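You operate a simulated robot arm through the tools that you are given. There is no shell and no other tool. Be economical: measure what you need, move in short steps, check, and stop when the job is done.

You run a simulated two-armed robot. Do the job below in one go: nothing can be reset, and whatever is moved stays where it is left.

TASK
Pick up the jar from the top of the corner bench with one hand, pass it to the other hand and put it on the shelf of the long bench. Set down upright: jar.

The check looks at the end state, three seconds after you hand in, the way a careful person would. Anything else that was tipped, shoved, dropped, spilled or broken makes it a failure.

THE ROBOT
Two 7-joint arms with two-finger parallel grippers on one trunk, on a base that drives. Base frame: it is fixed to the floor where the robot stands at the start and does not move with it; the origin is under the middle of the robot, x ahead of it, y to its left, z up; the surface under the hand at the start is at about z = 0.86. Units: m, degrees, N and s.
The left shoulder is at the start at [0.071, 0.156, 1.03], the right one opposite. Places, roughly: shelf of the long bench [0.7, 1.6, 0.4]. Payload 3.91 kg a hand.
The TCP of each hand is the grasp point between the finger pads, 0.03 m short of the fingertips. In the tool frame z runs along the fingers and y along their closing line. Largest opening 0.11 m; finger width 0.02, thickness 0.01; the body of the gripper, 0.048 by 0.112 m, starts 0.055 m behind the TCP.
Orientation is told as [roll, pitch, yaw] about the base's x, y, z axes, in that order, counted from this pose: with the fingers straight down and closing along the base's y, the tool's x points along the base's -x, its y along +y and its z along -z.

THE INTERFACE
- The arms move only by the tool move_arm. It takes "left_moves", "right_moves" or both (then of equal length, played together; a hand with none holds still); each is a list of rows, each a list of 6 numbers: the shift along the tool's x, y, z in units of 250 mm (1.0 is 250 mm), then the turn, a rotation vector about the tool's x, y, z in units of 60 degrees (1.0 is 60 degrees). In form: [[x, y, z, wx, wy, wz], ...]. A call has 1 to 12 rows; each row is the pose to reach, as a shift and turn from the pose commanded when the call began, along the tool's axes at that moment. "left_claw" and "right_claw" are, for a hand that has rows, the gripper command, from -1 (shut) to 1 (fully open), values between in proportion, set as the call begins (left out, the last holds). A call with a number of a shift or a turn outside -1 to 1 is refused whole. Rows are played at 5 a second. More than 0.05 m and 8.6 degrees between two rows, or a gripper value outside its range, and nothing of the call is played. A pose out of reach is approached as far as the arm can. The call stops where the force on the tool passes 40 N (or 10 N more than at its start, if that is more) or the arm is blocked; 0.2 s more then pass. Each finger travels about 0.108 m/s and halts on what it meets, pressing with about 28 N; the grip force reading is that of the motor and also rises with nothing between the fingers. The clock runs only during rows and for 0.2 s after the last one: add rows that repeat a pose to give the fingers time. It gives the time, the measured TCP pose, the force on the tool (base axes), the opening and the grip force at its end, in the units of the frame above (readings bear some noise), with the torque about the TCP (base axes, N m) and any sound that the robot's microphone picked up.
- Cameras (640 x 400 px; columns grow to the right, rows downward): "scene" is now at [0.1339, 0.0369, 1.2783]; the picture's right is [0.40, -0.92, -0.00], its down [-0.34, -0.15, -0.93] and it looks along [0.85, 0.37, -0.37] (base axes); focal length 289 px, centre (320, 200). "left" rides on the left gripper at [0.072, -0.017, -0.104] in its tool frame; the picture's right is [0.23, 0.97, 0.00], its down [-0.76, 0.18, -0.62] and it looks along [-0.61, 0.14, 0.78] (tool axes); focal length 222 px, centre (320, 200). "right" rides on the right gripper at [0.072, 0.017, -0.103] in its tool frame; the picture's right is [-0.23, 0.97, 0.00], its down [-0.76, -0.18, -0.62] and it looks along [-0.61, -0.14, 0.78] (tool axes); focal length 222 px, centre (320, 200). There is no depth. A picture from a camera that has moved, and an enlarged one, comes with that camera's place and axes in the base frame and with its lens.
- camera(camera): a new picture of that camera. No time passes.
- move_column(by): slides the trunk up (or, below 0, down) by that many m; the arms and the scene camera ride with it, the base frame stays. It gives what a move gives, with no picture.
- base_move(legs): drives the robot by 1 to 6 legs, each [ahead, left, turn to the left] in m, m and degrees, along the robot's own axes; the way and the turn of a leg run together, so that a leg with both is an arc; at most 1.5 m and 180 degrees a leg. The arms and the cameras ride along, it lands a little off, and it stops where it bumps. It gives what a move gives.
- turn_head(pan, tilt): turns the head with the scene camera to pan (to the left, within 86 degrees either way) and tilt (down, from -29 to 69), counted from straight ahead of the robot. It gives what a move gives.
- close_up(camera, box): a new picture of the part [left, top, right, bottom] of that camera's present view, enlarged. No time passes.
- hand_in(): hands the job in; it is judged then, once.

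Work in short steps. Places have to be worked out from the pictures, the camera data and where the tool is seen: move nearer, look again, correct. Check each grasp and each placing, and mend what went wrong. You have 120 turns and 100 pictures in all, those below and enlarged ones among them. Open the grippers and draw the arms clear of the work before you hand the job in, unless the task says otherwise; then end with one line.

The tools are called after "Call:" as a command line: name --argument value ..., lists and objects as JSON in quotes. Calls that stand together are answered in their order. move_arm: Moves the arms, as the interface text tells. Its arguments: {"type":"object","properties":{"left_moves":{"type":"array"},"left_claw":{"type":"number"},"right_moves":{"type":"array"},"right_claw":{"type":"number"}},"required":[]} The other tools are called the same way: move_column (by) slides the trunk up or down; base_move (legs) drives the base; turn_head (pan, tilt) turns the head that bears the scene camera; camera (camera) takes a picture; close_up (camera, box) takes an enlarged picture of a part of a camera's view; hand_in () hands the job in.

At the start:

```text
time_s: 0.0
left_position: [0.7274, 0.5153, 1.0947]
left_tcp_rot: [0.0, 0.0, 0.0]
left_wrist_force: [-0.2, -0.4, -0.3]
left_moment: [-0.04, 0.0, -0.02]
left_opening: 0.1101
left_gripper_force: 0.1
right_position: [0.7393, -0.0358, 1.1114]
right_tcp_rot: [0.0, 0.0, 0.0]
right_wrist_force: [0.1, -0.4, 0.1]
right_moment: [-0.01, 0.05, 0.01]
right_opening: 0.1099
right_gripper_force: 0.0
trunk travel left (down, up): [-0.475, 0.465]
robot x, y, heading: [0.0001, 0.0012, 0.2]
head pan, tilt: [23.6, 22.0]
```

scene: 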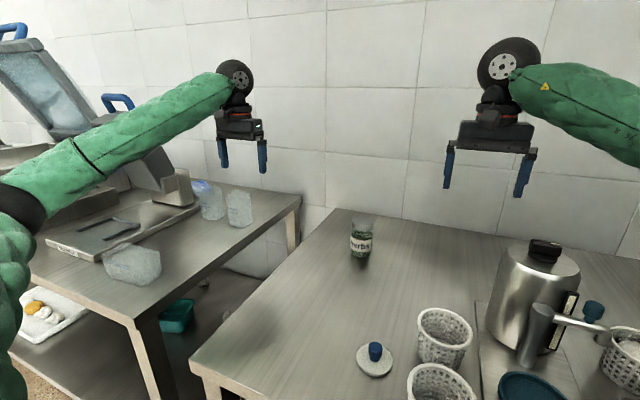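
right: 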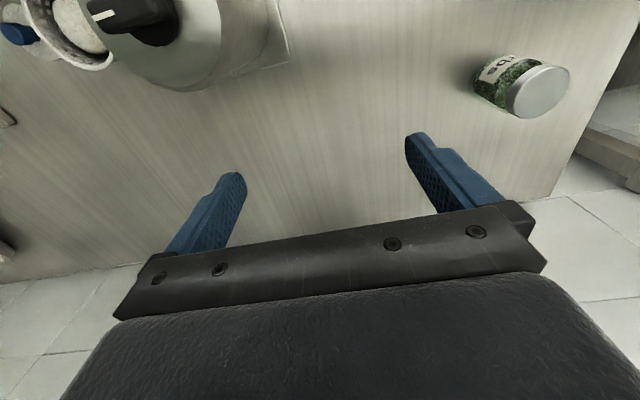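
left: 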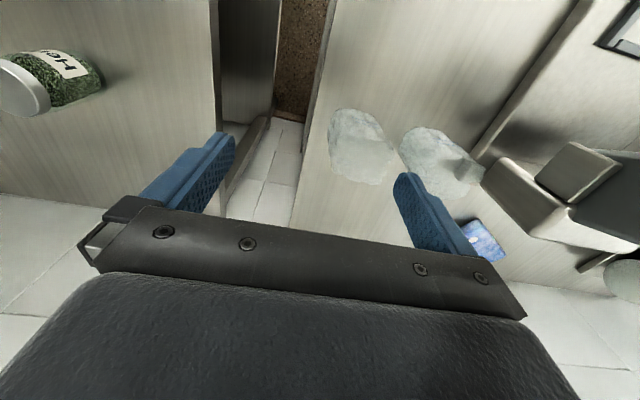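

The jar looks to be near [0.77, 0.195], about 0.10 tall. Next I look left at the long bench and its shelf.

Call:
turn_head --pan 70 --tilt 35

Call:
camera --camera "scene"

Call:
close_up --camera "right" --box '[440, 20, 600, 120]'

```text
time_s: 1.1
left_position: [0.7278, 0.5154, 1.0939]
left_tcp_rot: [0.0, 0.0, 0.0]
left_wrist_force: [-0.1, -0.4, 0.6]
left_moment: [-0.01, 0.0, -0.01]
left_opening: 0.1099
left_gripper_force: 0.0
right_position: [0.7389, -0.0352, 1.1114]
right_tcp_rot: [-0.1, 0.0, 0.0]
right_wrist_force: [0.4, 0.0, -0.3]
right_moment: [-0.01, -0.01, -0.02]
right_opening: 0.11
right_gripper_force: 0.1
trunk travel left (down, up): [-0.475, 0.465]
robot x, y, heading: [0.002, 0.0021, -0.2]
head pan, tilt: [70.0, 35.0]
```

```text
96 pictures are left
camera scene: at [0.079, 0.0825, 1.2577], right [0.94, -0.34, 0.0], down [-0.2, -0.54, -0.82], along [0.28, 0.77, -0.57], focal length 289 px, centre (320, 200)
```

scene: 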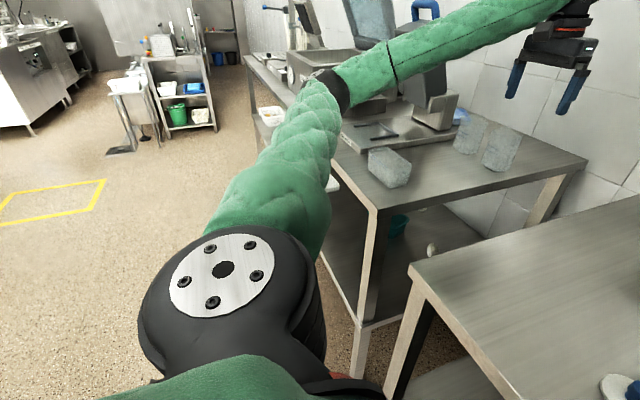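

```text
4.00 times, centred on (520, 70) of right
camera zoom: at [0.6662, -0.0182, 1.2157], right [0.23, 0.97, 0.0], down [0.76, -0.18, 0.62], along [0.61, -0.14, -0.78], focal length 888 px, centre (-480, 720)
```

zoom: 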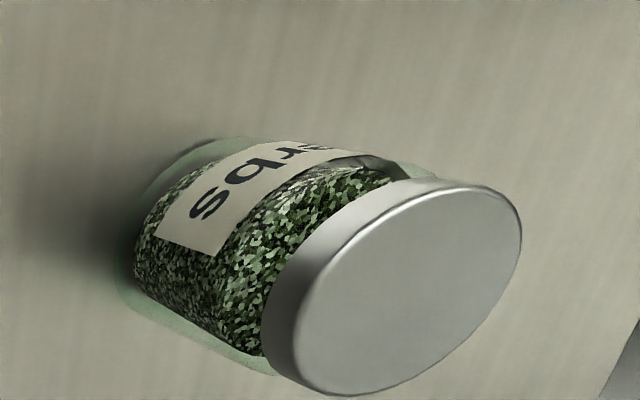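

The right hand will pick from above. I move it level at the same height to above the jar, near [0.777, 0.195].

Call:
move_arm --right_moves '[[-0.03, 0.18, 0, 0, 0, 0], [-0.06, 0.36, 0, 0, 0, 0], [-0.09, 0.54, 0, 0, 0, 0], [-0.12, 0.72, 0, 0, 0, 0], [-0.15, 0.9, 0, 0, 0, 0], [-0.152, 0.92, 0, 0, 0, 0], [-0.152, 0.92, 0, 0, 0, 0]]' --right_claw 1

Call:
camera --camera "right"

Call:
turn_head --pan 15 --tilt 25

Call:
camera --camera "scene"

```text
time_s: 2.7
left_position: [0.7276, 0.5158, 1.0943]
left_tcp_rot: [-0.1, 0.0, -0.1]
left_wrist_force: [1.0, 0.8, -0.3]
left_moment: [0.02, 0.0, -0.03]
left_opening: 0.11
left_gripper_force: 0.0
right_position: [0.7763, 0.1954, 1.1125]
right_tcp_rot: [0.0, 0.0, -0.1]
right_wrist_force: [-1.0, 0.6, -0.2]
right_moment: [-0.02, 0.01, -0.02]
right_opening: 0.1102
right_gripper_force: 0.1
trunk travel left (down, up): [-0.475, 0.465]
robot x, y, heading: [0.0014, -0.0021, 0.1]
head pan, tilt: [70.0, 35.0]
```

```text
94 pictures are left
camera right: at [0.704, 0.2134, 1.2162], right [0.23, 0.97, 0.0], down [0.76, -0.18, 0.62], along [0.61, -0.14, -0.78], focal length 222 px, centre (320, 200)
```

right: 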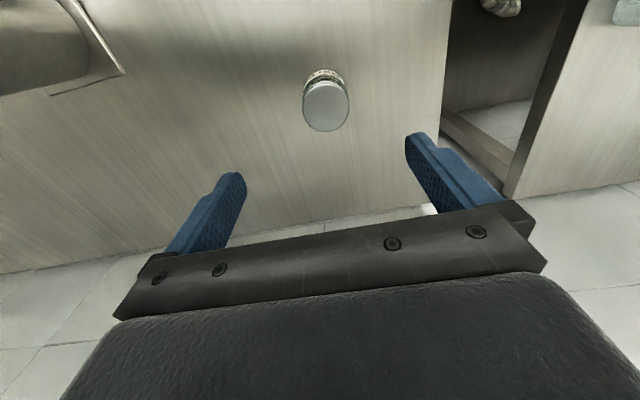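

```text
time_s: 4.0
left_position: [0.7283, 0.515, 1.0955]
left_tcp_rot: [-0.1, 0.0, 0.0]
left_wrist_force: [-0.2, -0.3, 0.5]
left_moment: [-0.01, -0.01, 0.0]
left_opening: 0.1099
left_gripper_force: 0.0
right_position: [0.7764, 0.1946, 1.1115]
right_tcp_rot: [-0.1, 0.0, 0.0]
right_wrist_force: [-0.3, -0.4, 0.5]
right_moment: [0.05, 0.03, -0.01]
right_opening: 0.1098
right_gripper_force: 0.1
trunk travel left (down, up): [-0.475, 0.465]
robot x, y, heading: [-0.0044, 0.0013, 0.2]
head pan, tilt: [15.0, 25.0]
```

```text
93 pictures are left
camera scene: at [0.1379, 0.0238, 1.2734], right [0.26, -0.97, 0.0], down [-0.41, -0.11, -0.91], along [0.87, 0.24, -0.42], focal length 289 px, centre (320, 200)
```

scene: 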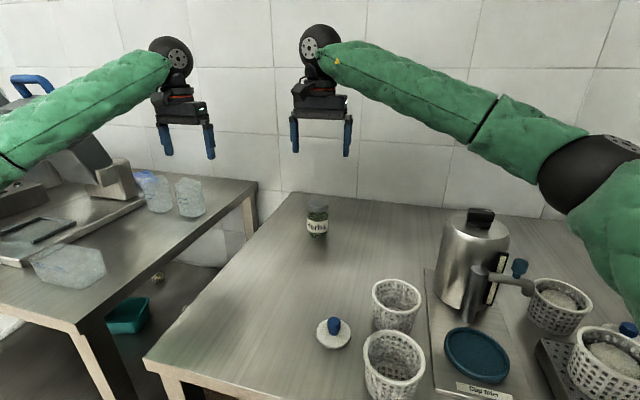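

Two views of the lid put the jar axis at about [0.778, 0.203], with the lid top at about 0.953. I descend to z = 0.938, which leaves the lower body free for the other hand, and stop part-way to check.

Call:
move_arm --right_moves '[[-0.006, 0.034, 0.1, 0, 0, 0], [-0.006, 0.034, 0.25, 0, 0, 0], [-0.006, 0.034, 0.4, 0, 0, 0], [-0.006, 0.034, 0.5, 0, 0, 0]]'

Call:
camera --camera "right"

Call:
close_up --camera "scene" --box '[256, 140, 384, 260]'

```text
time_s: 5.0
left_position: [0.7284, 0.5164, 1.094]
left_tcp_rot: [0.0, 0.1, 0.0]
left_wrist_force: [0.3, 0.6, -0.2]
left_moment: [0.03, 0.03, 0.0]
left_opening: 0.1101
left_gripper_force: 0.1
right_position: [0.779, 0.2034, 0.985]
right_tcp_rot: [0.0, -0.1, 0.0]
right_wrist_force: [-0.5, 0.1, 1.0]
right_moment: [0.01, 0.01, 0.01]
right_opening: 0.1098
right_gripper_force: 0.1
trunk travel left (down, up): [-0.475, 0.465]
robot x, y, heading: [0.0001, 0.0009, 0.2]
head pan, tilt: [15.0, 25.0]
```

```text
92 pictures are left
camera right: at [0.7062, 0.2209, 1.0902], right [0.23, 0.97, 0.0], down [0.76, -0.18, 0.62], along [0.61, -0.14, -0.78], focal length 222 px, centre (320, 200)
```

right: 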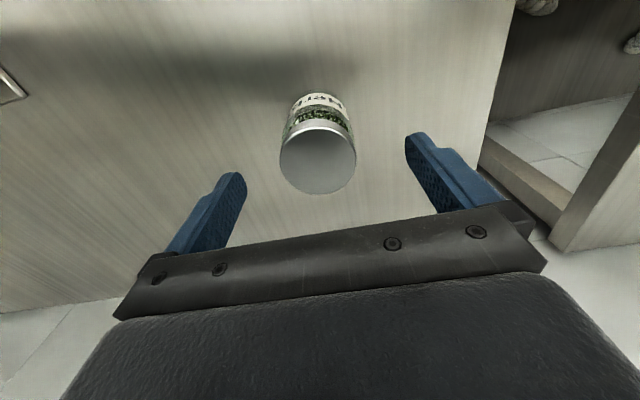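

```text
3.33 times, centred on (320, 200) of scene
camera zoom: at [0.1381, 0.0236, 1.2735], right [0.26, -0.97, 0.0], down [-0.41, -0.11, -0.91], along [0.88, 0.23, -0.42], focal length 962 px, centre (320, 200)
```

zoom: 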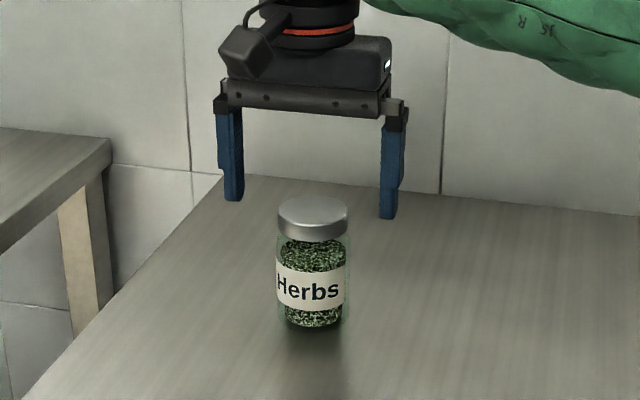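

The lid is centred between the fingers, at about [0.782, 0.203]. I descend to 0.938 and close.

Call:
move_arm --right_moves '[[-0.012, 0, 0.1, 0, 0, 0], [-0.012, 0, 0.188, 0, 0, 0], [-0.012, 0, 0.188, 0, 0, 0]]'

Call:
move_arm --right_moves '[[0, 0, 0, 0, 0, 0], [0, 0, 0, 0, 0, 0], [0, 0, 0, 0, 0, 0], [0, 0, 0, 0, 0, 0], [0, 0, 0, 0, 0, 0]]' --right_claw -1

Call:
close_up --camera "scene" --box '[256, 140, 384, 260]'

```text
time_s: 5.8
left_position: [0.7218, 0.5141, 1.1018]
left_tcp_rot: [0.0, -0.4, -0.1]
left_wrist_force: [-0.6, 0.1, 0.7]
left_moment: [0.01, 0.05, 0.01]
left_opening: 0.1101
left_gripper_force: 0.1
right_position: [0.7788, 0.2009, 0.9564]
right_tcp_rot: [0.2, -1.2, -0.2]
right_wrist_force: [-0.7, 0.8, 0.4]
right_moment: [-0.03, -0.01, -0.02]
right_opening: 0.11
right_gripper_force: 0.0
trunk travel left (down, up): [-0.475, 0.465]
robot x, y, heading: [-0.0001, 0.0019, -0.1]
head pan, tilt: [15.0, 25.0]
```

```text
time_s: 7.0
left_position: [0.7219, 0.5128, 1.1006]
left_tcp_rot: [0.0, -0.4, -0.1]
left_wrist_force: [0.3, 0.1, 0.3]
left_moment: [0.0, 0.02, -0.02]
left_opening: 0.1099
left_gripper_force: 0.0
right_position: [0.7776, 0.2002, 0.9569]
right_tcp_rot: [0.3, -1.2, -0.1]
right_wrist_force: [0.8, -0.2, 0.4]
right_moment: [0.03, -0.01, -0.01]
right_opening: 0.057
right_gripper_force: 28.3
trunk travel left (down, up): [-0.475, 0.465]
robot x, y, heading: [0.0013, -0.0032, 0.1]
head pan, tilt: [15.0, 25.0]
```

```text
3.33 times, centred on (320, 200) of scene
camera zoom: at [0.1298, 0.0213, 1.2752], right [0.26, -0.97, 0.0], down [-0.4, -0.11, -0.91], along [0.88, 0.23, -0.42], focal length 962 px, centre (320, 200)
```

zoom: 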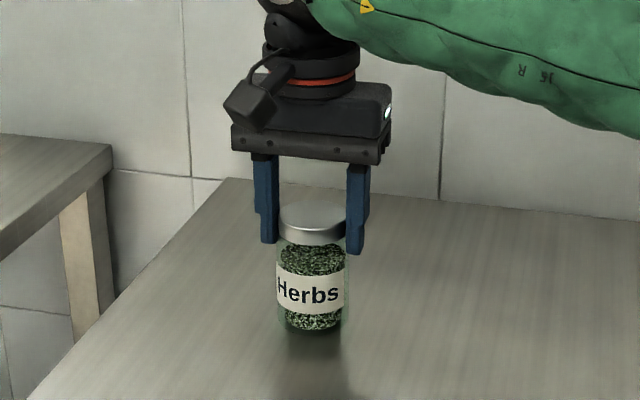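

The hand stopped at 0.957 and the whole robot tilted slightly, so some part of the arm is leaning on something. I look to find where.

Call:
turn_head --pan -20 --tilt 35

Call:
camera --camera "scene"

Call:
camera --camera "right"

```text
time_s: 8.0
left_position: [0.7206, 0.5136, 1.1008]
left_tcp_rot: [0.1, -0.3, 0.0]
left_wrist_force: [0.2, 1.6, 0.1]
left_moment: [0.01, -0.01, 0.0]
left_opening: 0.1101
left_gripper_force: 0.0
right_position: [0.7781, 0.2014, 0.9574]
right_tcp_rot: [0.3, -1.1, -0.1]
right_wrist_force: [0.5, -0.7, 0.1]
right_moment: [0.01, 0.01, 0.01]
right_opening: 0.0569
right_gripper_force: 27.7
trunk travel left (down, up): [-0.475, 0.465]
robot x, y, heading: [0.0012, -0.0018, 0.0]
head pan, tilt: [-20.0, 35.0]
```

```text
89 pictures are left
camera scene: at [0.1239, -0.0329, 1.2592], right [-0.34, -0.94, 0.0], down [-0.53, 0.2, -0.82], along [0.77, -0.28, -0.57], focal length 289 px, centre (320, 200)
```

scene: 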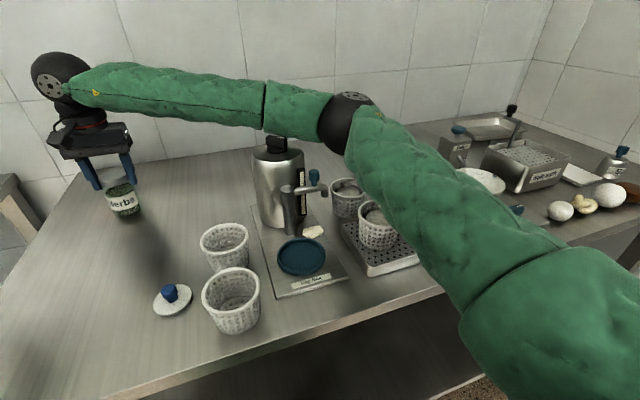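

```text
88 pictures are left
camera right: at [0.703, 0.2183, 1.0595], right [0.23, 0.97, 0.01], down [0.75, -0.18, 0.64], along [0.62, -0.14, -0.77], focal length 222 px, centre (320, 200)
```

right: 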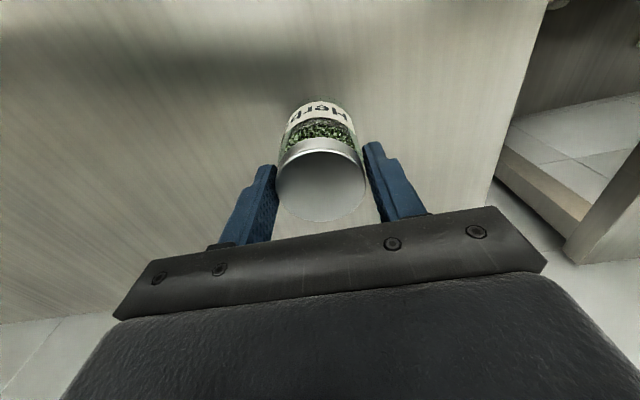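

The right forearm rests on the coffee pot's lid, while the fingers hold the jar's lid firmly at 0.057 m opening. Raising the trunk straight up lifts the forearm off cleanly and tests the grip.

Call:
move_column --by 0.04

Call:
camera --camera "scene"

```text
time_s: 8.8
left_position: [0.7283, 0.5162, 1.1333]
left_tcp_rot: [0.0, 0.0, 0.0]
left_wrist_force: [0.2, 0.8, 0.0]
left_moment: [0.02, 0.03, 0.0]
left_opening: 0.1101
left_gripper_force: 0.0
right_position: [0.7813, 0.2034, 0.9769]
right_tcp_rot: [-0.2, 0.2, 0.1]
right_wrist_force: [0.2, 0.1, -1.7]
right_moment: [-0.01, 0.01, 0.02]
right_opening: 0.0568
right_gripper_force: 27.5
trunk travel left (down, up): [-0.515, 0.425]
robot x, y, heading: [0.0008, 0.0003, -0.1]
head pan, tilt: [-20.0, 35.0]
```

```text
87 pictures are left
camera scene: at [0.1326, -0.0301, 1.2969], right [-0.34, -0.94, 0.0], down [-0.54, 0.2, -0.82], along [0.77, -0.28, -0.57], focal length 289 px, centre (320, 200)
```

scene: 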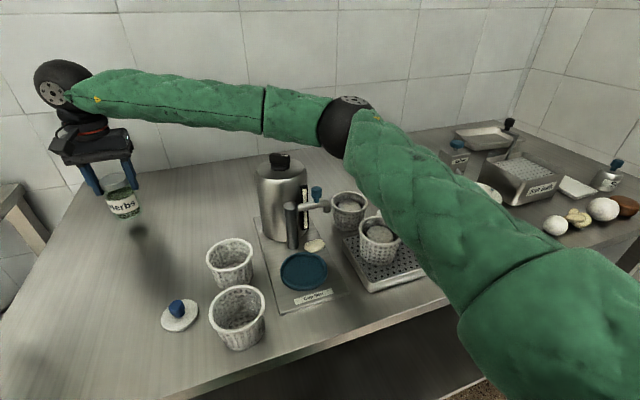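

The jar is lifted, the forearm is clear and the pot is still upright. I raise further and then back the robot away from the benches for the handover.

Call:
move_column --by 0.15

Call:
base_move --legs '[[-0.55, 0, 0]]'

Call:
turn_head --pan 15 --tilt 25

Call:
camera --camera "scene"

```text
time_s: 10.6
left_position: [0.7287, 0.517, 1.2835]
left_tcp_rot: [0.0, 0.1, 0.0]
left_wrist_force: [-0.1, 0.3, 0.2]
left_moment: [-0.01, -0.03, 0.01]
left_opening: 0.1101
left_gripper_force: 0.1
right_position: [0.782, 0.2027, 1.1294]
right_tcp_rot: [0.0, 0.0, 0.0]
right_wrist_force: [0.1, 0.4, -2.4]
right_moment: [0.02, 0.03, 0.01]
right_opening: 0.0571
right_gripper_force: 27.9
trunk travel left (down, up): [-0.665, 0.275]
robot x, y, heading: [-0.0019, 0.0015, 0.2]
head pan, tilt: [-20.0, 35.0]
```

```text
time_s: 13.8
left_position: [0.1737, 0.5172, 1.2838]
left_tcp_rot: [-0.1, 0.0, 0.3]
left_wrist_force: [0.1, -0.4, -0.4]
left_moment: [-0.01, -0.01, 0.0]
left_opening: 0.1101
left_gripper_force: 0.1
right_position: [0.2279, 0.2041, 1.13]
right_tcp_rot: [0.0, 0.0, 0.3]
right_wrist_force: [0.6, 0.4, -1.7]
right_moment: [0.03, 0.02, 0.0]
right_opening: 0.0571
right_gripper_force: 27.7
trunk travel left (down, up): [-0.665, 0.275]
robot x, y, heading: [-0.5532, 0.0012, 0.1]
head pan, tilt: [-20.0, 35.0]
```

```text
time_s: 14.8
left_position: [0.173, 0.5184, 1.2839]
left_tcp_rot: [0.0, 0.2, 0.2]
left_wrist_force: [-0.2, -0.3, -0.1]
left_moment: [-0.03, -0.01, 0.01]
left_opening: 0.11
left_gripper_force: 0.0
right_position: [0.2283, 0.2056, 1.1293]
right_tcp_rot: [0.0, 0.0, 0.2]
right_wrist_force: [-0.2, 0.0, -1.9]
right_moment: [-0.04, -0.01, 0.03]
right_opening: 0.0572
right_gripper_force: 28.0
trunk travel left (down, up): [-0.665, 0.275]
robot x, y, heading: [-0.5509, -0.0011, 0.4]
head pan, tilt: [15.0, 25.0]
```

```text
86 pictures are left
camera scene: at [-0.4145, 0.0233, 1.4634], right [0.26, -0.97, 0.0], down [-0.41, -0.11, -0.91], along [0.87, 0.24, -0.42], focal length 289 px, centre (320, 200)
```

scene: 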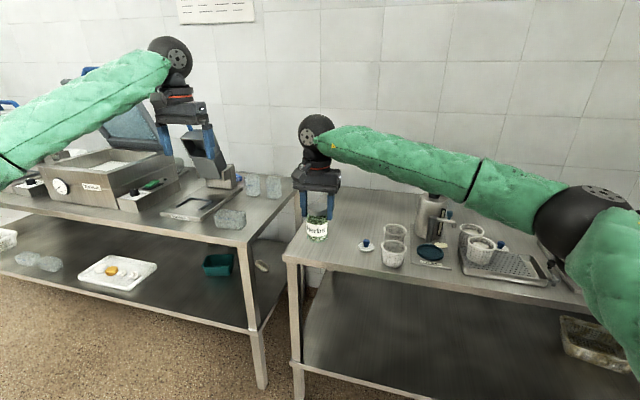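

The jar hangs securely from the right hand and the shelf is in clear view. I now pitch the left hand to point forward, 30° below horizontal, beside the jar as a pre-handover pose.

Call:
move_arm --left_moves '[[0.038, -0.039, 0.068, 0.016, -0.124, 0.028], [0.077, -0.078, 0.137, 0.033, -0.248, 0.057], [0.115, -0.117, 0.205, 0.049, -0.373, 0.085], [0.154, -0.156, 0.274, 0.065, -0.497, 0.113], [0.192, -0.195, 0.342, 0.082, -0.621, 0.142], [0.231, -0.234, 0.411, 0.098, -0.745, 0.17], [0.27, -0.273, 0.48, 0.115, -0.87, 0.199], [0.308, -0.312, 0.548, 0.131, -0.994, 0.227], [0.308, -0.312, 0.548, 0.131, -0.994, 0.227]]' --left_claw 1

Call:
camera --camera "scene"

Call:
camera --camera "left"

```text
time_s: 16.8
left_position: [0.0972, 0.4389, 1.1471]
left_tcp_rot: [-0.1, -60.0, -14.8]
left_wrist_force: [0.7, -0.3, 0.4]
left_moment: [0.02, 0.03, 0.0]
left_opening: 0.1099
left_gripper_force: 0.1
right_position: [0.2296, 0.2054, 1.1286]
right_tcp_rot: [0.0, 0.1, 0.2]
right_wrist_force: [0.2, -0.4, -1.0]
right_moment: [0.0, 0.01, 0.02]
right_opening: 0.0571
right_gripper_force: 28.3
trunk travel left (down, up): [-0.665, 0.275]
robot x, y, heading: [-0.5518, 0.0017, 0.1]
head pan, tilt: [15.0, 25.0]
```

```text
85 pictures are left
camera scene: at [-0.4141, 0.0234, 1.4634], right [0.26, -0.96, 0.0], down [-0.41, -0.11, -0.91], along [0.87, 0.24, -0.42], focal length 289 px, centre (320, 200)
```

scene: 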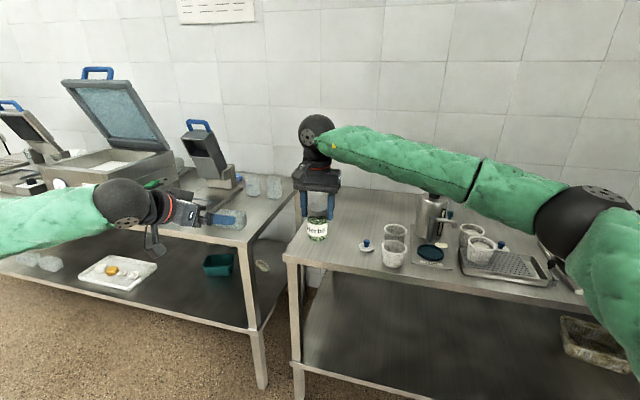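

```text
84 pictures are left
camera left: at [-0.0282, 0.4553, 1.137], right [0.14, 0.97, -0.2], down [-0.11, 0.21, 0.97], along [0.98, -0.11, 0.13], focal length 222 px, centre (320, 200)
```

left: 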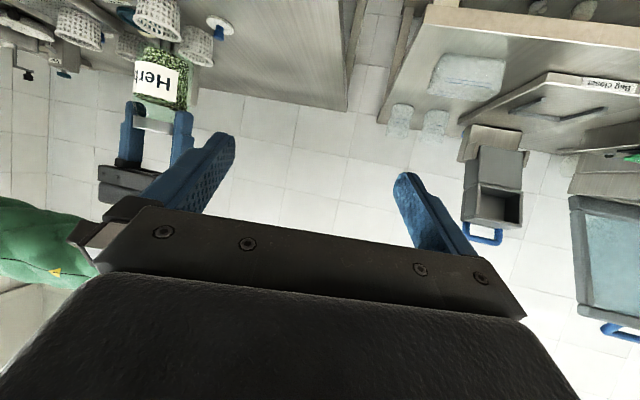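

The left camera puts the jar's bottom at about z = 1.03, as expected. I slide the left hand sideways until it lines up with the jar, keeping 0.16 m of standoff.

Call:
move_arm --left_moves '[[-0.021, -0.154, 0.036, 0, 0, 0], [-0.041, -0.308, 0.071, 0, 0, 0], [-0.062, -0.461, 0.107, 0, 0, 0], [-0.082, -0.615, 0.142, 0, 0, 0], [-0.103, -0.769, 0.178, 0, 0, 0], [-0.103, -0.769, 0.178, 0, 0, 0]]'

Call:
camera --camera "left"

Call:
camera --camera "right"

```text
time_s: 18.2
left_position: [0.0964, 0.2393, 1.1478]
left_tcp_rot: [0.0, -60.0, -14.7]
left_wrist_force: [-0.6, 0.4, 0.5]
left_moment: [-0.01, -0.01, -0.01]
left_opening: 0.1101
left_gripper_force: 0.0
right_position: [0.2272, 0.2056, 1.1303]
right_tcp_rot: [-0.1, 0.0, 0.2]
right_wrist_force: [0.1, 0.3, -1.3]
right_moment: [0.01, -0.01, -0.04]
right_opening: 0.0574
right_gripper_force: 28.2
trunk travel left (down, up): [-0.665, 0.275]
robot x, y, heading: [-0.5503, 0.0033, 0.3]
head pan, tilt: [15.0, 25.0]
```

```text
83 pictures are left
camera left: at [-0.0287, 0.2564, 1.138], right [0.14, 0.97, -0.2], down [-0.11, 0.21, 0.97], along [0.98, -0.11, 0.13], focal length 222 px, centre (320, 200)
```

left: 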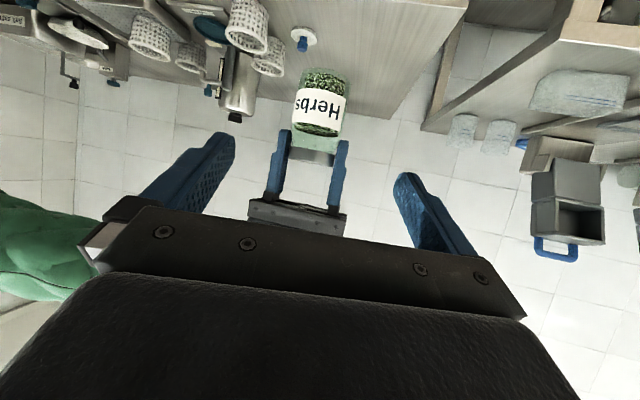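

```text
82 pictures are left
camera right: at [0.1552, 0.2236, 1.2341], right [0.22, 0.97, 0.0], down [0.76, -0.17, 0.62], along [0.61, -0.14, -0.78], focal length 222 px, centre (320, 200)
```

right: 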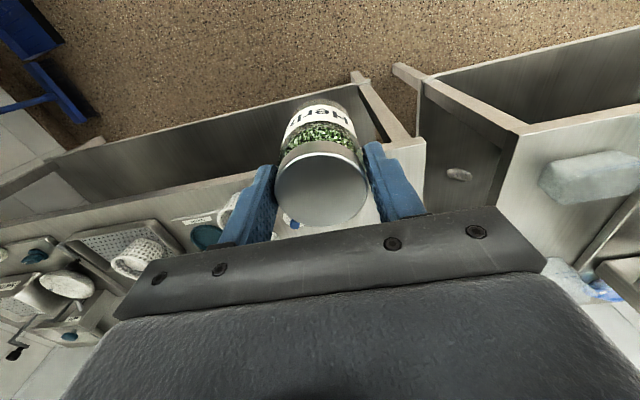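

Aligned. I advance 0.11 m along the fingers, then check.

Call:
move_arm --left_moves '[[0, 0, 0.15, 0, 0, 0], [0, 0, 0.3, 0, 0, 0], [0, 0, 0.44, 0, 0, 0], [0, 0, 0.44, 0, 0, 0]]'

Call:
camera --camera "left"

Call:
close_up --camera "scene" --box '[200, 120, 400, 280]'

```text
time_s: 19.2
left_position: [0.1889, 0.2163, 1.0935]
left_tcp_rot: [-0.1, -60.0, -14.8]
left_wrist_force: [-1.1, 0.1, -0.1]
left_moment: [-0.02, -0.01, -0.03]
left_opening: 0.1101
left_gripper_force: 0.1
right_position: [0.2281, 0.206, 1.1303]
right_tcp_rot: [0.0, 0.0, 0.2]
right_wrist_force: [0.5, 0.4, -1.7]
right_moment: [-0.02, 0.01, 0.01]
right_opening: 0.0571
right_gripper_force: 27.9
trunk travel left (down, up): [-0.665, 0.275]
robot x, y, heading: [-0.5522, -0.0029, 0.4]
head pan, tilt: [15.0, 25.0]
```

```text
81 pictures are left
camera left: at [0.0631, 0.2328, 1.0828], right [0.14, 0.97, -0.2], down [-0.11, 0.21, 0.97], along [0.98, -0.11, 0.13], focal length 222 px, centre (320, 200)
```

left: 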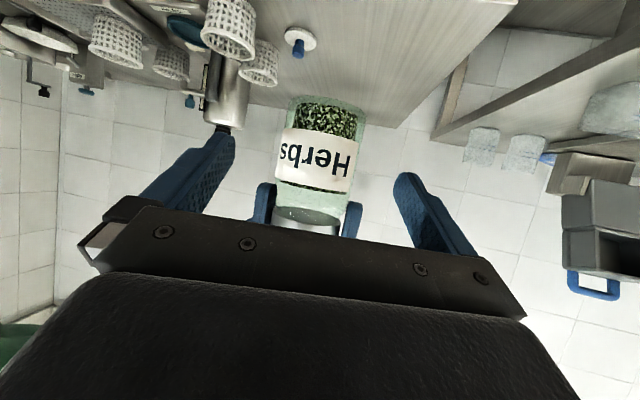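

```text
2.50 times, centred on (300, 200) of scene
camera zoom: at [-0.4154, 0.0236, 1.4635], right [0.26, -0.96, 0.0], down [-0.41, -0.11, -0.91], along [0.87, 0.24, -0.42], focal length 722 px, centre (370, 200)
```

zoom: 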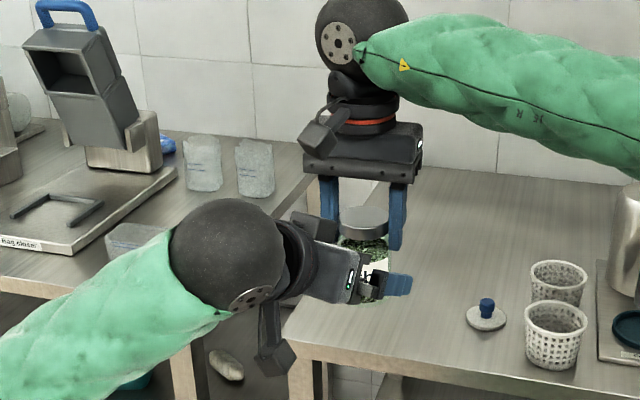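

Clear so far, and the jar is centred between the left fingers. I advance the last 0.05 m and then close the left gripper.

Call:
move_arm --left_moves '[[0, 0, 0.1, 0, 0, 0], [0, 0, 0.2, 0, 0, 0], [0, 0, 0.2, 0, 0, 0]]'

Call:
camera --camera "left"

Call:
close_up --camera "scene" --box '[240, 140, 370, 260]'

```text
time_s: 20.0
left_position: [0.2313, 0.2053, 1.0678]
left_tcp_rot: [-0.1, -60.0, -14.6]
left_wrist_force: [0.2, -0.3, 0.5]
left_moment: [-0.05, 0.0, -0.01]
left_opening: 0.11
left_gripper_force: 0.2
right_position: [0.2274, 0.2052, 1.1308]
right_tcp_rot: [0.0, -0.1, 0.2]
right_wrist_force: [0.3, -0.1, -1.6]
right_moment: [-0.04, -0.02, -0.02]
right_opening: 0.0571
right_gripper_force: 28.0
trunk travel left (down, up): [-0.665, 0.275]
robot x, y, heading: [-0.5505, 0.0014, 0.2]
head pan, tilt: [15.0, 25.0]
```

```text
79 pictures are left
camera left: at [0.106, 0.2218, 1.0576], right [0.14, 0.97, -0.2], down [-0.11, 0.21, 0.97], along [0.98, -0.11, 0.13], focal length 222 px, centre (320, 200)
```

left: 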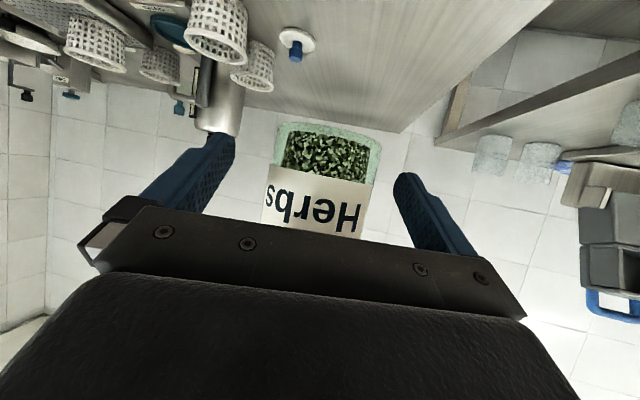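

```text
3.33 times, centred on (305, 200) of scene
camera zoom: at [-0.4148, 0.0234, 1.4635], right [0.26, -0.96, 0.0], down [-0.41, -0.11, -0.91], along [0.87, 0.24, -0.42], focal length 962 px, centre (370, 200)
```

zoom: 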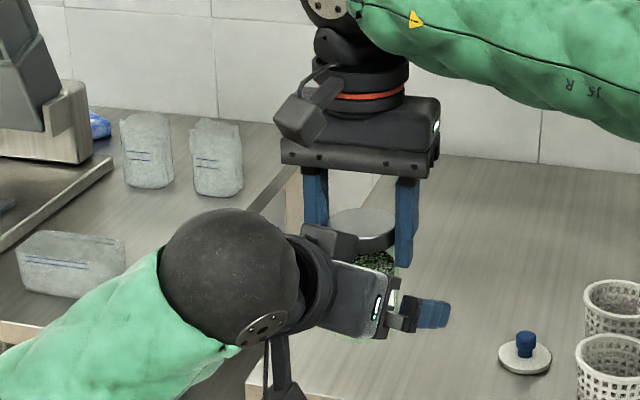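

Left TCP is on the jar axis at [0.231, 0.205, 1.068]. I close the left gripper.

Call:
move_arm --left_moves '[[0, 0, 0, 0, 0, 0], [0, 0, 0, 0, 0, 0], [0, 0, 0, 0, 0, 0], [0, 0, 0, 0, 0, 0], [0, 0, 0, 0, 0, 0]]' --left_claw -1

Call:
camera --camera "left"

```text
time_s: 21.2
left_position: [0.2309, 0.2053, 1.0673]
left_tcp_rot: [0.0, -59.9, -14.8]
left_wrist_force: [0.8, -3.3, -0.5]
left_moment: [0.4, -0.01, 0.16]
left_opening: 0.0568
left_gripper_force: 27.9
right_position: [0.2285, 0.2052, 1.1285]
right_tcp_rot: [0.1, 0.1, 0.1]
right_wrist_force: [-0.3, 3.4, -1.1]
right_moment: [-0.17, 0.04, -0.16]
right_opening: 0.057
right_gripper_force: 27.8
trunk travel left (down, up): [-0.665, 0.275]
robot x, y, heading: [-0.5532, -0.003, 0.1]
head pan, tilt: [15.0, 25.0]
```

```text
77 pictures are left
camera left: at [0.1061, 0.2216, 1.0576], right [0.14, 0.97, -0.2], down [-0.11, 0.21, 0.97], along [0.98, -0.11, 0.13], focal length 222 px, centre (320, 200)
```

left: 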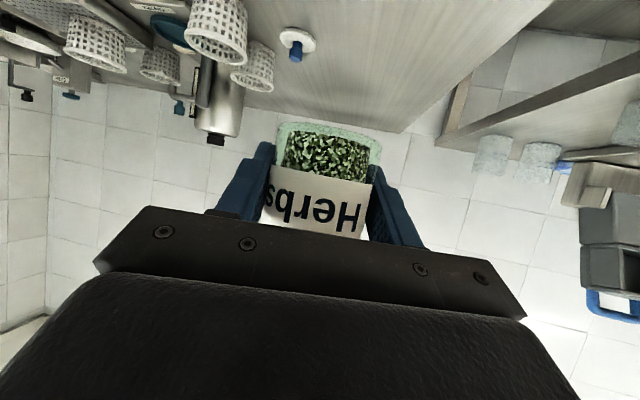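

Both hands hold the jar, each at about 0.057 m. I open the right hand only to about 0.08 m and raise it straight up.

Call:
move_arm --right_moves '[[0, 0, 0, 0, 0, 0], [0, 0, 0, 0, 0, 0], [0, 0, 0, 0, 0, 0]]' --right_claw 0.45

Call:
move_arm --right_moves '[[0, 0, -0.1, 0, 0, 0], [0, 0, -0.25, 0, 0, 0], [0, 0, -0.4, 0, 0, 0], [0, 0, -0.55, 0, 0, 0], [0, 0, -0.55, 0, 0, 0]]'

Call:
camera --camera "scene"

Call:
camera --camera "left"

```text
time_s: 22.0
left_position: [0.231, 0.205, 1.0671]
left_tcp_rot: [-0.1, -59.9, -14.8]
left_wrist_force: [0.0, 0.2, 0.3]
left_moment: [0.02, 0.0, -0.02]
left_opening: 0.0571
left_gripper_force: 27.8
right_position: [0.2276, 0.2059, 1.1294]
right_tcp_rot: [0.0, 0.0, 0.2]
right_wrist_force: [0.1, 0.7, -0.1]
right_moment: [-0.02, 0.0, 0.03]
right_opening: 0.0799
right_gripper_force: 0.0
trunk travel left (down, up): [-0.665, 0.275]
robot x, y, heading: [-0.5516, -0.0, 0.2]
head pan, tilt: [15.0, 25.0]
```

```text
time_s: 23.2
left_position: [0.2311, 0.2053, 1.0676]
left_tcp_rot: [-0.1, -59.9, -14.6]
left_wrist_force: [-0.2, -0.3, -0.7]
left_moment: [-0.01, 0.01, -0.05]
left_opening: 0.057
left_gripper_force: 28.4
right_position: [0.2308, 0.2056, 1.2662]
right_tcp_rot: [0.0, 0.2, 0.1]
right_wrist_force: [0.3, 0.0, -2.1]
right_moment: [-0.01, 0.01, -0.01]
right_opening: 0.0798
right_gripper_force: 0.1
trunk travel left (down, up): [-0.665, 0.275]
robot x, y, heading: [-0.5556, -0.0013, 0.2]
head pan, tilt: [15.0, 25.0]
```

```text
76 pictures are left
camera scene: at [-0.4136, 0.023, 1.4633], right [0.26, -0.96, 0.0], down [-0.41, -0.11, -0.91], along [0.87, 0.24, -0.42], focal length 289 px, centre (320, 200)
```

scene: 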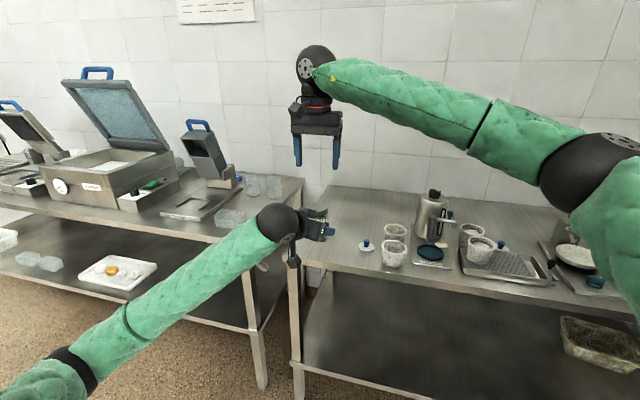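

```text
75 pictures are left
camera left: at [0.1067, 0.2215, 1.0572], right [0.14, 0.97, -0.2], down [-0.11, 0.21, 0.97], along [0.98, -0.11, 0.13], focal length 222 px, centre (320, 200)
```

left: 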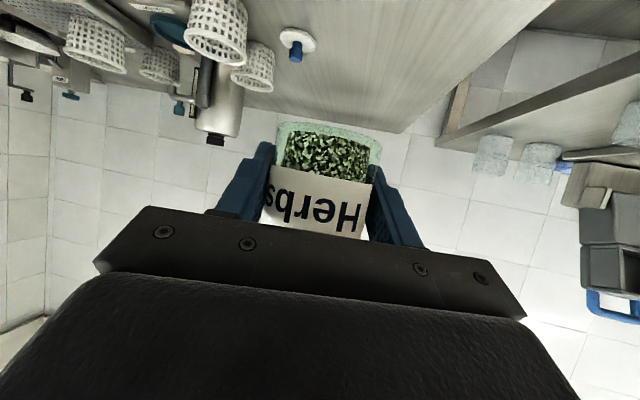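

The left hand now holds the jar alone. I retract the right arm back and to the right so it stays clear of the bench when the trunk goes down.

Call:
move_arm --right_moves '[[0.04, -0.16, 0, 0, 0, 0], [0.1, -0.32, 0, 0, 0, 0], [0.17, -0.48, 0, 0, 0, 0], [0.25, -0.64, 0, 0, 0, 0], [0.33, -0.8, 0, 0, 0, 0], [0.4, -0.96, 0, 0, 0, 0]]'

Call:
move_arm --right_moves '[[0.12, -0.12, 0, 0, 0, 0], [0.24, -0.24, 0, 0, 0, 0], [0.36, -0.36, 0, 0, 0, 0], [0.48, -0.48, 0, 0, 0, 0], [0.6, -0.6, 0, 0, 0, 0], [0.7, -0.7, 0, 0, 0, 0], [0.8, -0.8, 0, 0, 0, 0]]'

Call:
turn_head --pan 15 --tilt 40

Call:
camera --camera "scene"

```text
time_s: 24.6
left_position: [0.2299, 0.2043, 1.0689]
left_tcp_rot: [0.1, -59.9, -15.0]
left_wrist_force: [-0.7, -0.6, 0.5]
left_moment: [0.01, -0.02, 0.01]
left_opening: 0.057
left_gripper_force: 28.1
right_position: [0.1289, -0.037, 1.2667]
right_tcp_rot: [0.1, -0.1, 0.4]
right_wrist_force: [0.5, 0.4, -0.1]
right_moment: [0.04, -0.04, 0.03]
right_opening: 0.0799
right_gripper_force: 0.0
trunk travel left (down, up): [-0.665, 0.275]
robot x, y, heading: [-0.5494, -0.0001, 0.2]
head pan, tilt: [15.0, 25.0]
```

```text
time_s: 26.2
left_position: [0.2304, 0.205, 1.0687]
left_tcp_rot: [0.1, -60.0, -14.8]
left_wrist_force: [-0.4, -0.3, 0.7]
left_moment: [0.04, -0.01, 0.0]
left_opening: 0.0571
left_gripper_force: 28.1
right_position: [-0.0717, -0.2365, 1.2662]
right_tcp_rot: [0.0, 0.0, 0.2]
right_wrist_force: [-0.4, -1.1, -0.4]
right_moment: [0.04, -0.03, -0.01]
right_opening: 0.0795
right_gripper_force: 0.0
trunk travel left (down, up): [-0.665, 0.275]
robot x, y, heading: [-0.5489, -0.0005, 0.2]
head pan, tilt: [15.0, 25.0]
```

```text
time_s: 26.9
left_position: [0.2315, 0.2051, 1.0685]
left_tcp_rot: [-0.1, -59.9, -14.7]
left_wrist_force: [0.2, -0.5, 0.7]
left_moment: [0.02, 0.01, -0.01]
left_opening: 0.0566
left_gripper_force: 28.4
right_position: [-0.0702, -0.2364, 1.2669]
right_tcp_rot: [0.1, 0.0, 0.2]
right_wrist_force: [-0.3, 0.6, 0.2]
right_moment: [0.02, -0.02, -0.01]
right_opening: 0.0798
right_gripper_force: 0.0
trunk travel left (down, up): [-0.665, 0.275]
robot x, y, heading: [-0.5482, -0.0014, 0.3]
head pan, tilt: [15.0, 40.0]
```

```text
74 pictures are left
camera scene: at [-0.4213, 0.0211, 1.4401], right [0.26, -0.96, 0.0], down [-0.62, -0.17, -0.77], along [0.74, 0.2, -0.64], focal length 289 px, centre (320, 200)
```

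scene: 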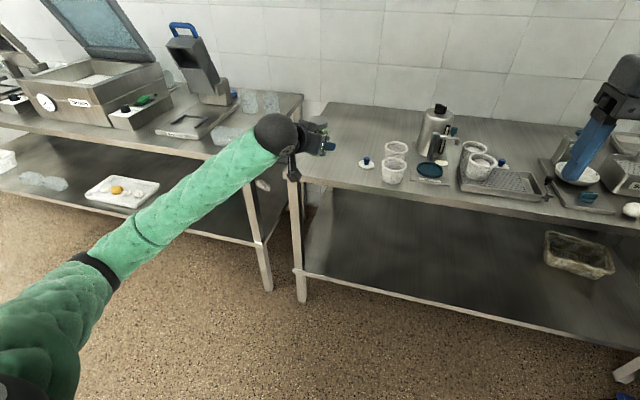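

The arms are clear. The free shelf spot looks to be about [0.53, 1.12], between the egg tray (y > 1.29) and the teal box. I drive left 0.92 m.

Call:
base_move --legs '[[0, 0.92, 0]]'

Call:
camera --camera "scene"

```text
time_s: 31.7
left_position: [0.2237, 1.1262, 1.0682]
left_tcp_rot: [-0.1, -60.1, -14.3]
left_wrist_force: [0.3, 0.5, -0.4]
left_moment: [-0.02, 0.0, 0.01]
left_opening: 0.0571
left_gripper_force: 28.9
right_position: [-0.0747, 0.6841, 1.2657]
right_tcp_rot: [0.0, 0.0, 0.5]
right_wrist_force: [0.0, -0.6, 0.4]
right_moment: [0.01, -0.06, 0.01]
right_opening: 0.0799
right_gripper_force: 0.0
trunk travel left (down, up): [-0.665, 0.275]
robot x, y, heading: [-0.5608, 0.9171, 0.5]
head pan, tilt: [15.0, 40.0]
```

```text
73 pictures are left
camera scene: at [-0.4276, 0.9394, 1.4401], right [0.27, -0.96, 0.0], down [-0.62, -0.17, -0.77], along [0.74, 0.2, -0.64], focal length 289 px, centre (320, 200)
```

scene: 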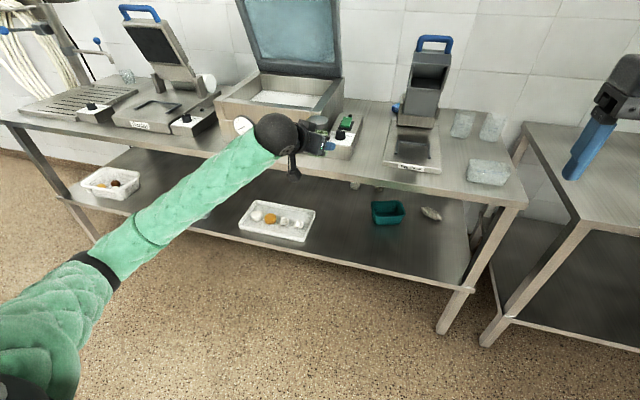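

The gap between tray (y > 1.26) and teal box (x > 0.65, y < 0.95) is confirmed, and the target is about [0.52, 1.11]. With the hands still outside the bench, I lower the trunk by 0.56.

Call:
move_column --by -0.56

Call:
turn_head --pan 12 --tilt 25

Call:
camera --camera "scene"

Call:
camera --camera "left"

```text
refused: -0.56 is not a number from -0.4 to 0.4
```

```text
time_s: 32.5
left_position: [0.224, 1.1268, 1.068]
left_tcp_rot: [-0.1, -59.9, -14.4]
left_wrist_force: [0.1, 0.0, 0.9]
left_moment: [0.0, -0.06, 0.0]
left_opening: 0.0572
left_gripper_force: 28.1
right_position: [-0.0758, 0.6838, 1.2674]
right_tcp_rot: [0.0, 0.0, 0.5]
right_wrist_force: [0.1, 0.3, 0.4]
right_moment: [0.02, 0.01, -0.04]
right_opening: 0.0797
right_gripper_force: 0.1
trunk travel left (down, up): [-0.665, 0.275]
robot x, y, heading: [-0.5599, 0.9177, 0.4]
head pan, tilt: [12.0, 25.0]
```

```text
72 pictures are left
camera scene: at [-0.4196, 0.9359, 1.4634], right [0.22, -0.98, 0.0], down [-0.41, -0.09, -0.91], along [0.88, 0.2, -0.42], focal length 289 px, centre (320, 200)
```

scene: 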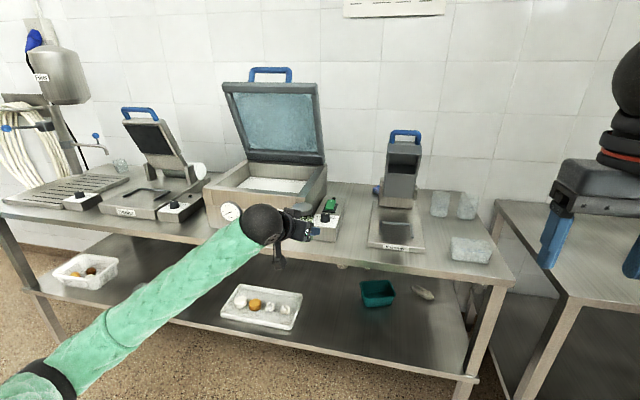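

```text
71 pictures are left
camera left: at [0.0987, 1.142, 1.0578], right [0.13, 0.97, -0.2], down [-0.11, 0.21, 0.97], along [0.99, -0.11, 0.13], focal length 222 px, centre (320, 200)
```

left: 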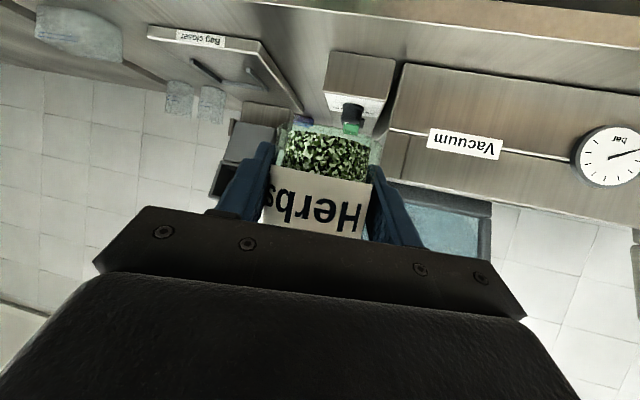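

A single trunk move is limited to 0.4, so I lower in two parts.

Call:
move_column --by -0.3

Call:
move_column --by -0.26

Call:
camera --camera "scene"

Call:
camera --camera "left"

```text
time_s: 35.5
left_position: [0.2245, 1.1263, 0.7689]
left_tcp_rot: [-0.1, -60.0, -14.4]
left_wrist_force: [0.4, -0.1, -0.5]
left_moment: [-0.03, 0.02, -0.03]
left_opening: 0.057
left_gripper_force: 28.2
right_position: [-0.0756, 0.6838, 0.9664]
right_tcp_rot: [0.1, 0.0, 0.5]
right_wrist_force: [0.3, -0.6, -0.5]
right_moment: [-0.01, -0.02, 0.0]
right_opening: 0.0797
right_gripper_force: 0.1
trunk travel left (down, up): [-0.365, 0.575]
robot x, y, heading: [-0.5582, 0.9137, 0.5]
head pan, tilt: [12.0, 25.0]
```

```text
time_s: 38.2
left_position: [0.2236, 1.1266, 0.5091]
left_tcp_rot: [-0.2, -60.0, -14.4]
left_wrist_force: [-0.4, -0.3, -0.3]
left_moment: [-0.02, -0.04, 0.0]
left_opening: 0.0571
left_gripper_force: 28.5
right_position: [-0.0754, 0.6844, 0.7068]
right_tcp_rot: [0.0, -0.1, 0.5]
right_wrist_force: [0.0, 0.1, 0.2]
right_moment: [0.02, -0.02, 0.04]
right_opening: 0.0797
right_gripper_force: 0.0
trunk travel left (down, up): [-0.105, 0.835]
robot x, y, heading: [-0.5569, 0.9148, 0.5]
head pan, tilt: [12.0, 25.0]
```

```text
70 pictures are left
camera scene: at [-0.42, 0.9361, 0.9035], right [0.22, -0.98, 0.0], down [-0.41, -0.09, -0.91], along [0.88, 0.2, -0.42], focal length 289 px, centre (320, 200)
```

scene: 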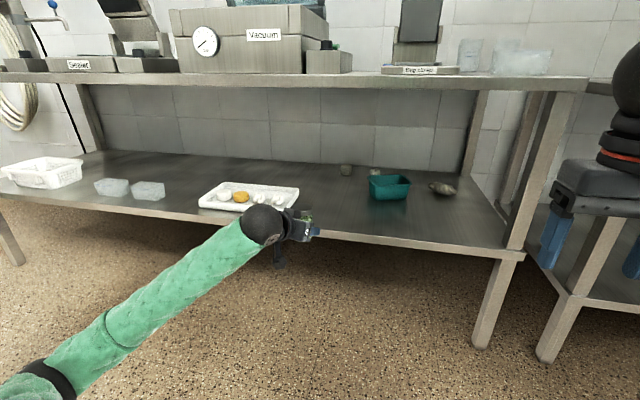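

```text
69 pictures are left
camera left: at [0.0984, 1.1422, 0.4979], right [0.13, 0.97, -0.2], down [-0.11, 0.21, 0.97], along [0.99, -0.11, 0.13], focal length 222 px, centre (320, 200)
```

left: 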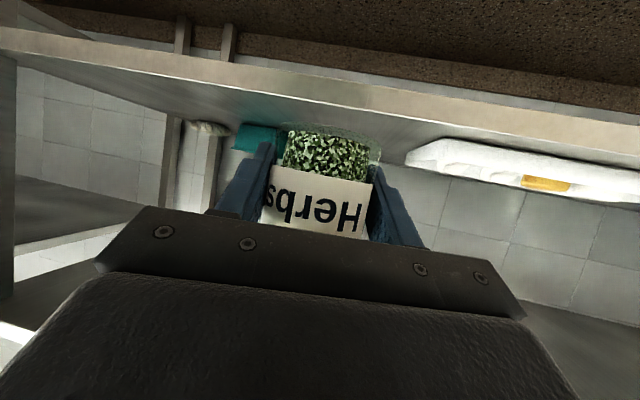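

Jar bottom is at about 0.474, roughly 0.07 above the shelf, and the way in is clear. I drive ahead 0.30 m.

Call:
base_move --legs '[[0.3, -0.01, 0]]'

Call:
camera --camera "scene"

Call:
camera --camera "left"

```text
time_s: 40.2
left_position: [0.5275, 1.1197, 0.5078]
left_tcp_rot: [-0.2, -60.0, -14.4]
left_wrist_force: [0.7, 0.8, -0.3]
left_moment: [-0.03, 0.04, 0.01]
left_opening: 0.0569
left_gripper_force: 28.4
right_position: [0.2276, 0.6769, 0.7076]
right_tcp_rot: [0.0, 0.0, 0.5]
right_wrist_force: [-0.3, -0.1, 0.4]
right_moment: [-0.01, 0.03, -0.04]
right_opening: 0.0798
right_gripper_force: 0.1
trunk travel left (down, up): [-0.105, 0.835]
robot x, y, heading: [-0.2501, 0.9063, 0.5]
head pan, tilt: [12.0, 25.0]
```

```text
68 pictures are left
camera scene: at [-0.1157, 0.929, 0.9034], right [0.22, -0.98, 0.0], down [-0.41, -0.09, -0.91], along [0.88, 0.2, -0.42], focal length 289 px, centre (320, 200)
```

scene: 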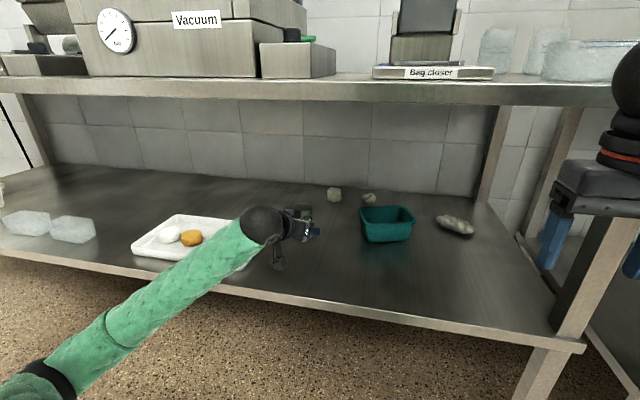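

```text
67 pictures are left
camera left: at [0.4026, 1.1351, 0.4978], right [0.13, 0.97, -0.2], down [-0.11, 0.21, 0.97], along [0.99, -0.11, 0.13], focal length 222 px, centre (320, 200)
```

left: 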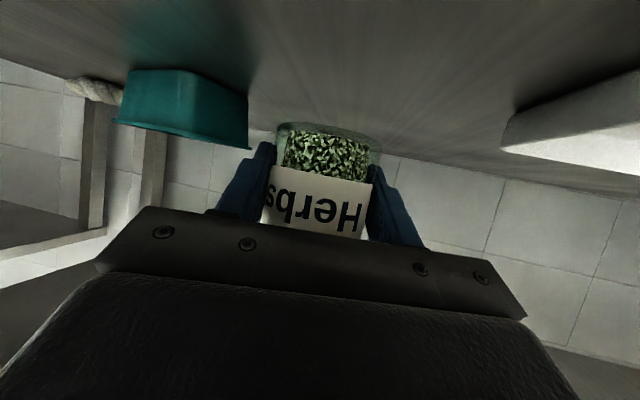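

Clear all around: the teal box is ahead-right and the tray is left. I lower the trunk 0.055, leaving about 0.02, and look.

Call:
move_column --by -0.055

Call:
camera --camera "left"

Call:
close_up --camera "scene" --box '[200, 140, 400, 340]'

```text
time_s: 41.2
left_position: [0.5263, 1.1193, 0.4528]
left_tcp_rot: [-0.1, -60.0, -14.3]
left_wrist_force: [0.3, -0.8, -0.5]
left_moment: [0.0, 0.04, -0.01]
left_opening: 0.0566
left_gripper_force: 28.0
right_position: [0.2284, 0.6757, 0.653]
right_tcp_rot: [0.0, 0.0, 0.5]
right_wrist_force: [0.0, -0.3, -0.1]
right_moment: [0.0, 0.0, 0.0]
right_opening: 0.0799
right_gripper_force: 0.0
trunk travel left (down, up): [-0.05, 0.89]
robot x, y, heading: [-0.2555, 0.9064, 0.6]
head pan, tilt: [12.0, 25.0]
```

```text
66 pictures are left
camera left: at [0.4026, 1.1351, 0.4431], right [0.13, 0.97, -0.2], down [-0.11, 0.21, 0.97], along [0.99, -0.11, 0.13], focal length 222 px, centre (320, 200)
```

left: 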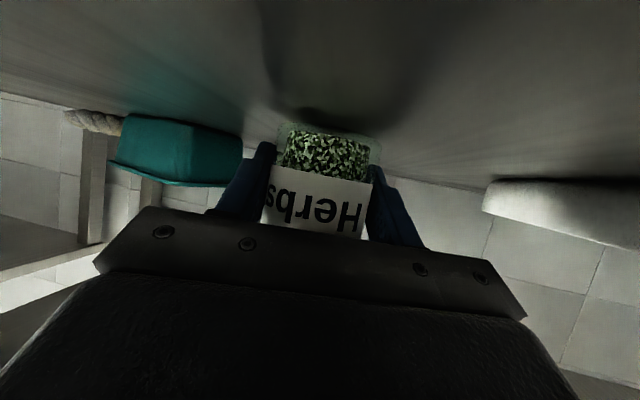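

```text
2.00 times, centred on (300, 240) of scene
camera zoom: at [-0.1158, 0.929, 0.8486], right [0.22, -0.98, 0.0], down [-0.41, -0.09, -0.91], along [0.88, 0.2, -0.42], focal length 577 px, centre (360, 120)
```

zoom: 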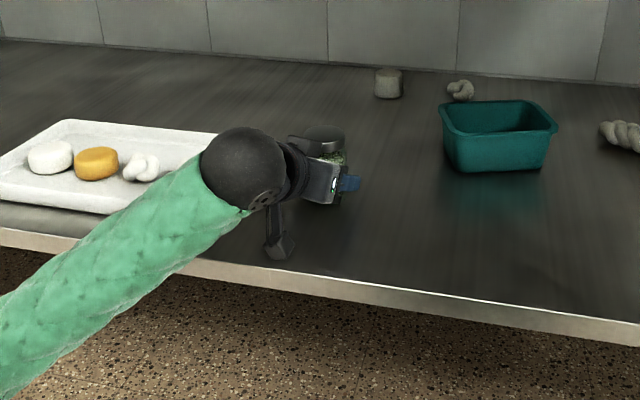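

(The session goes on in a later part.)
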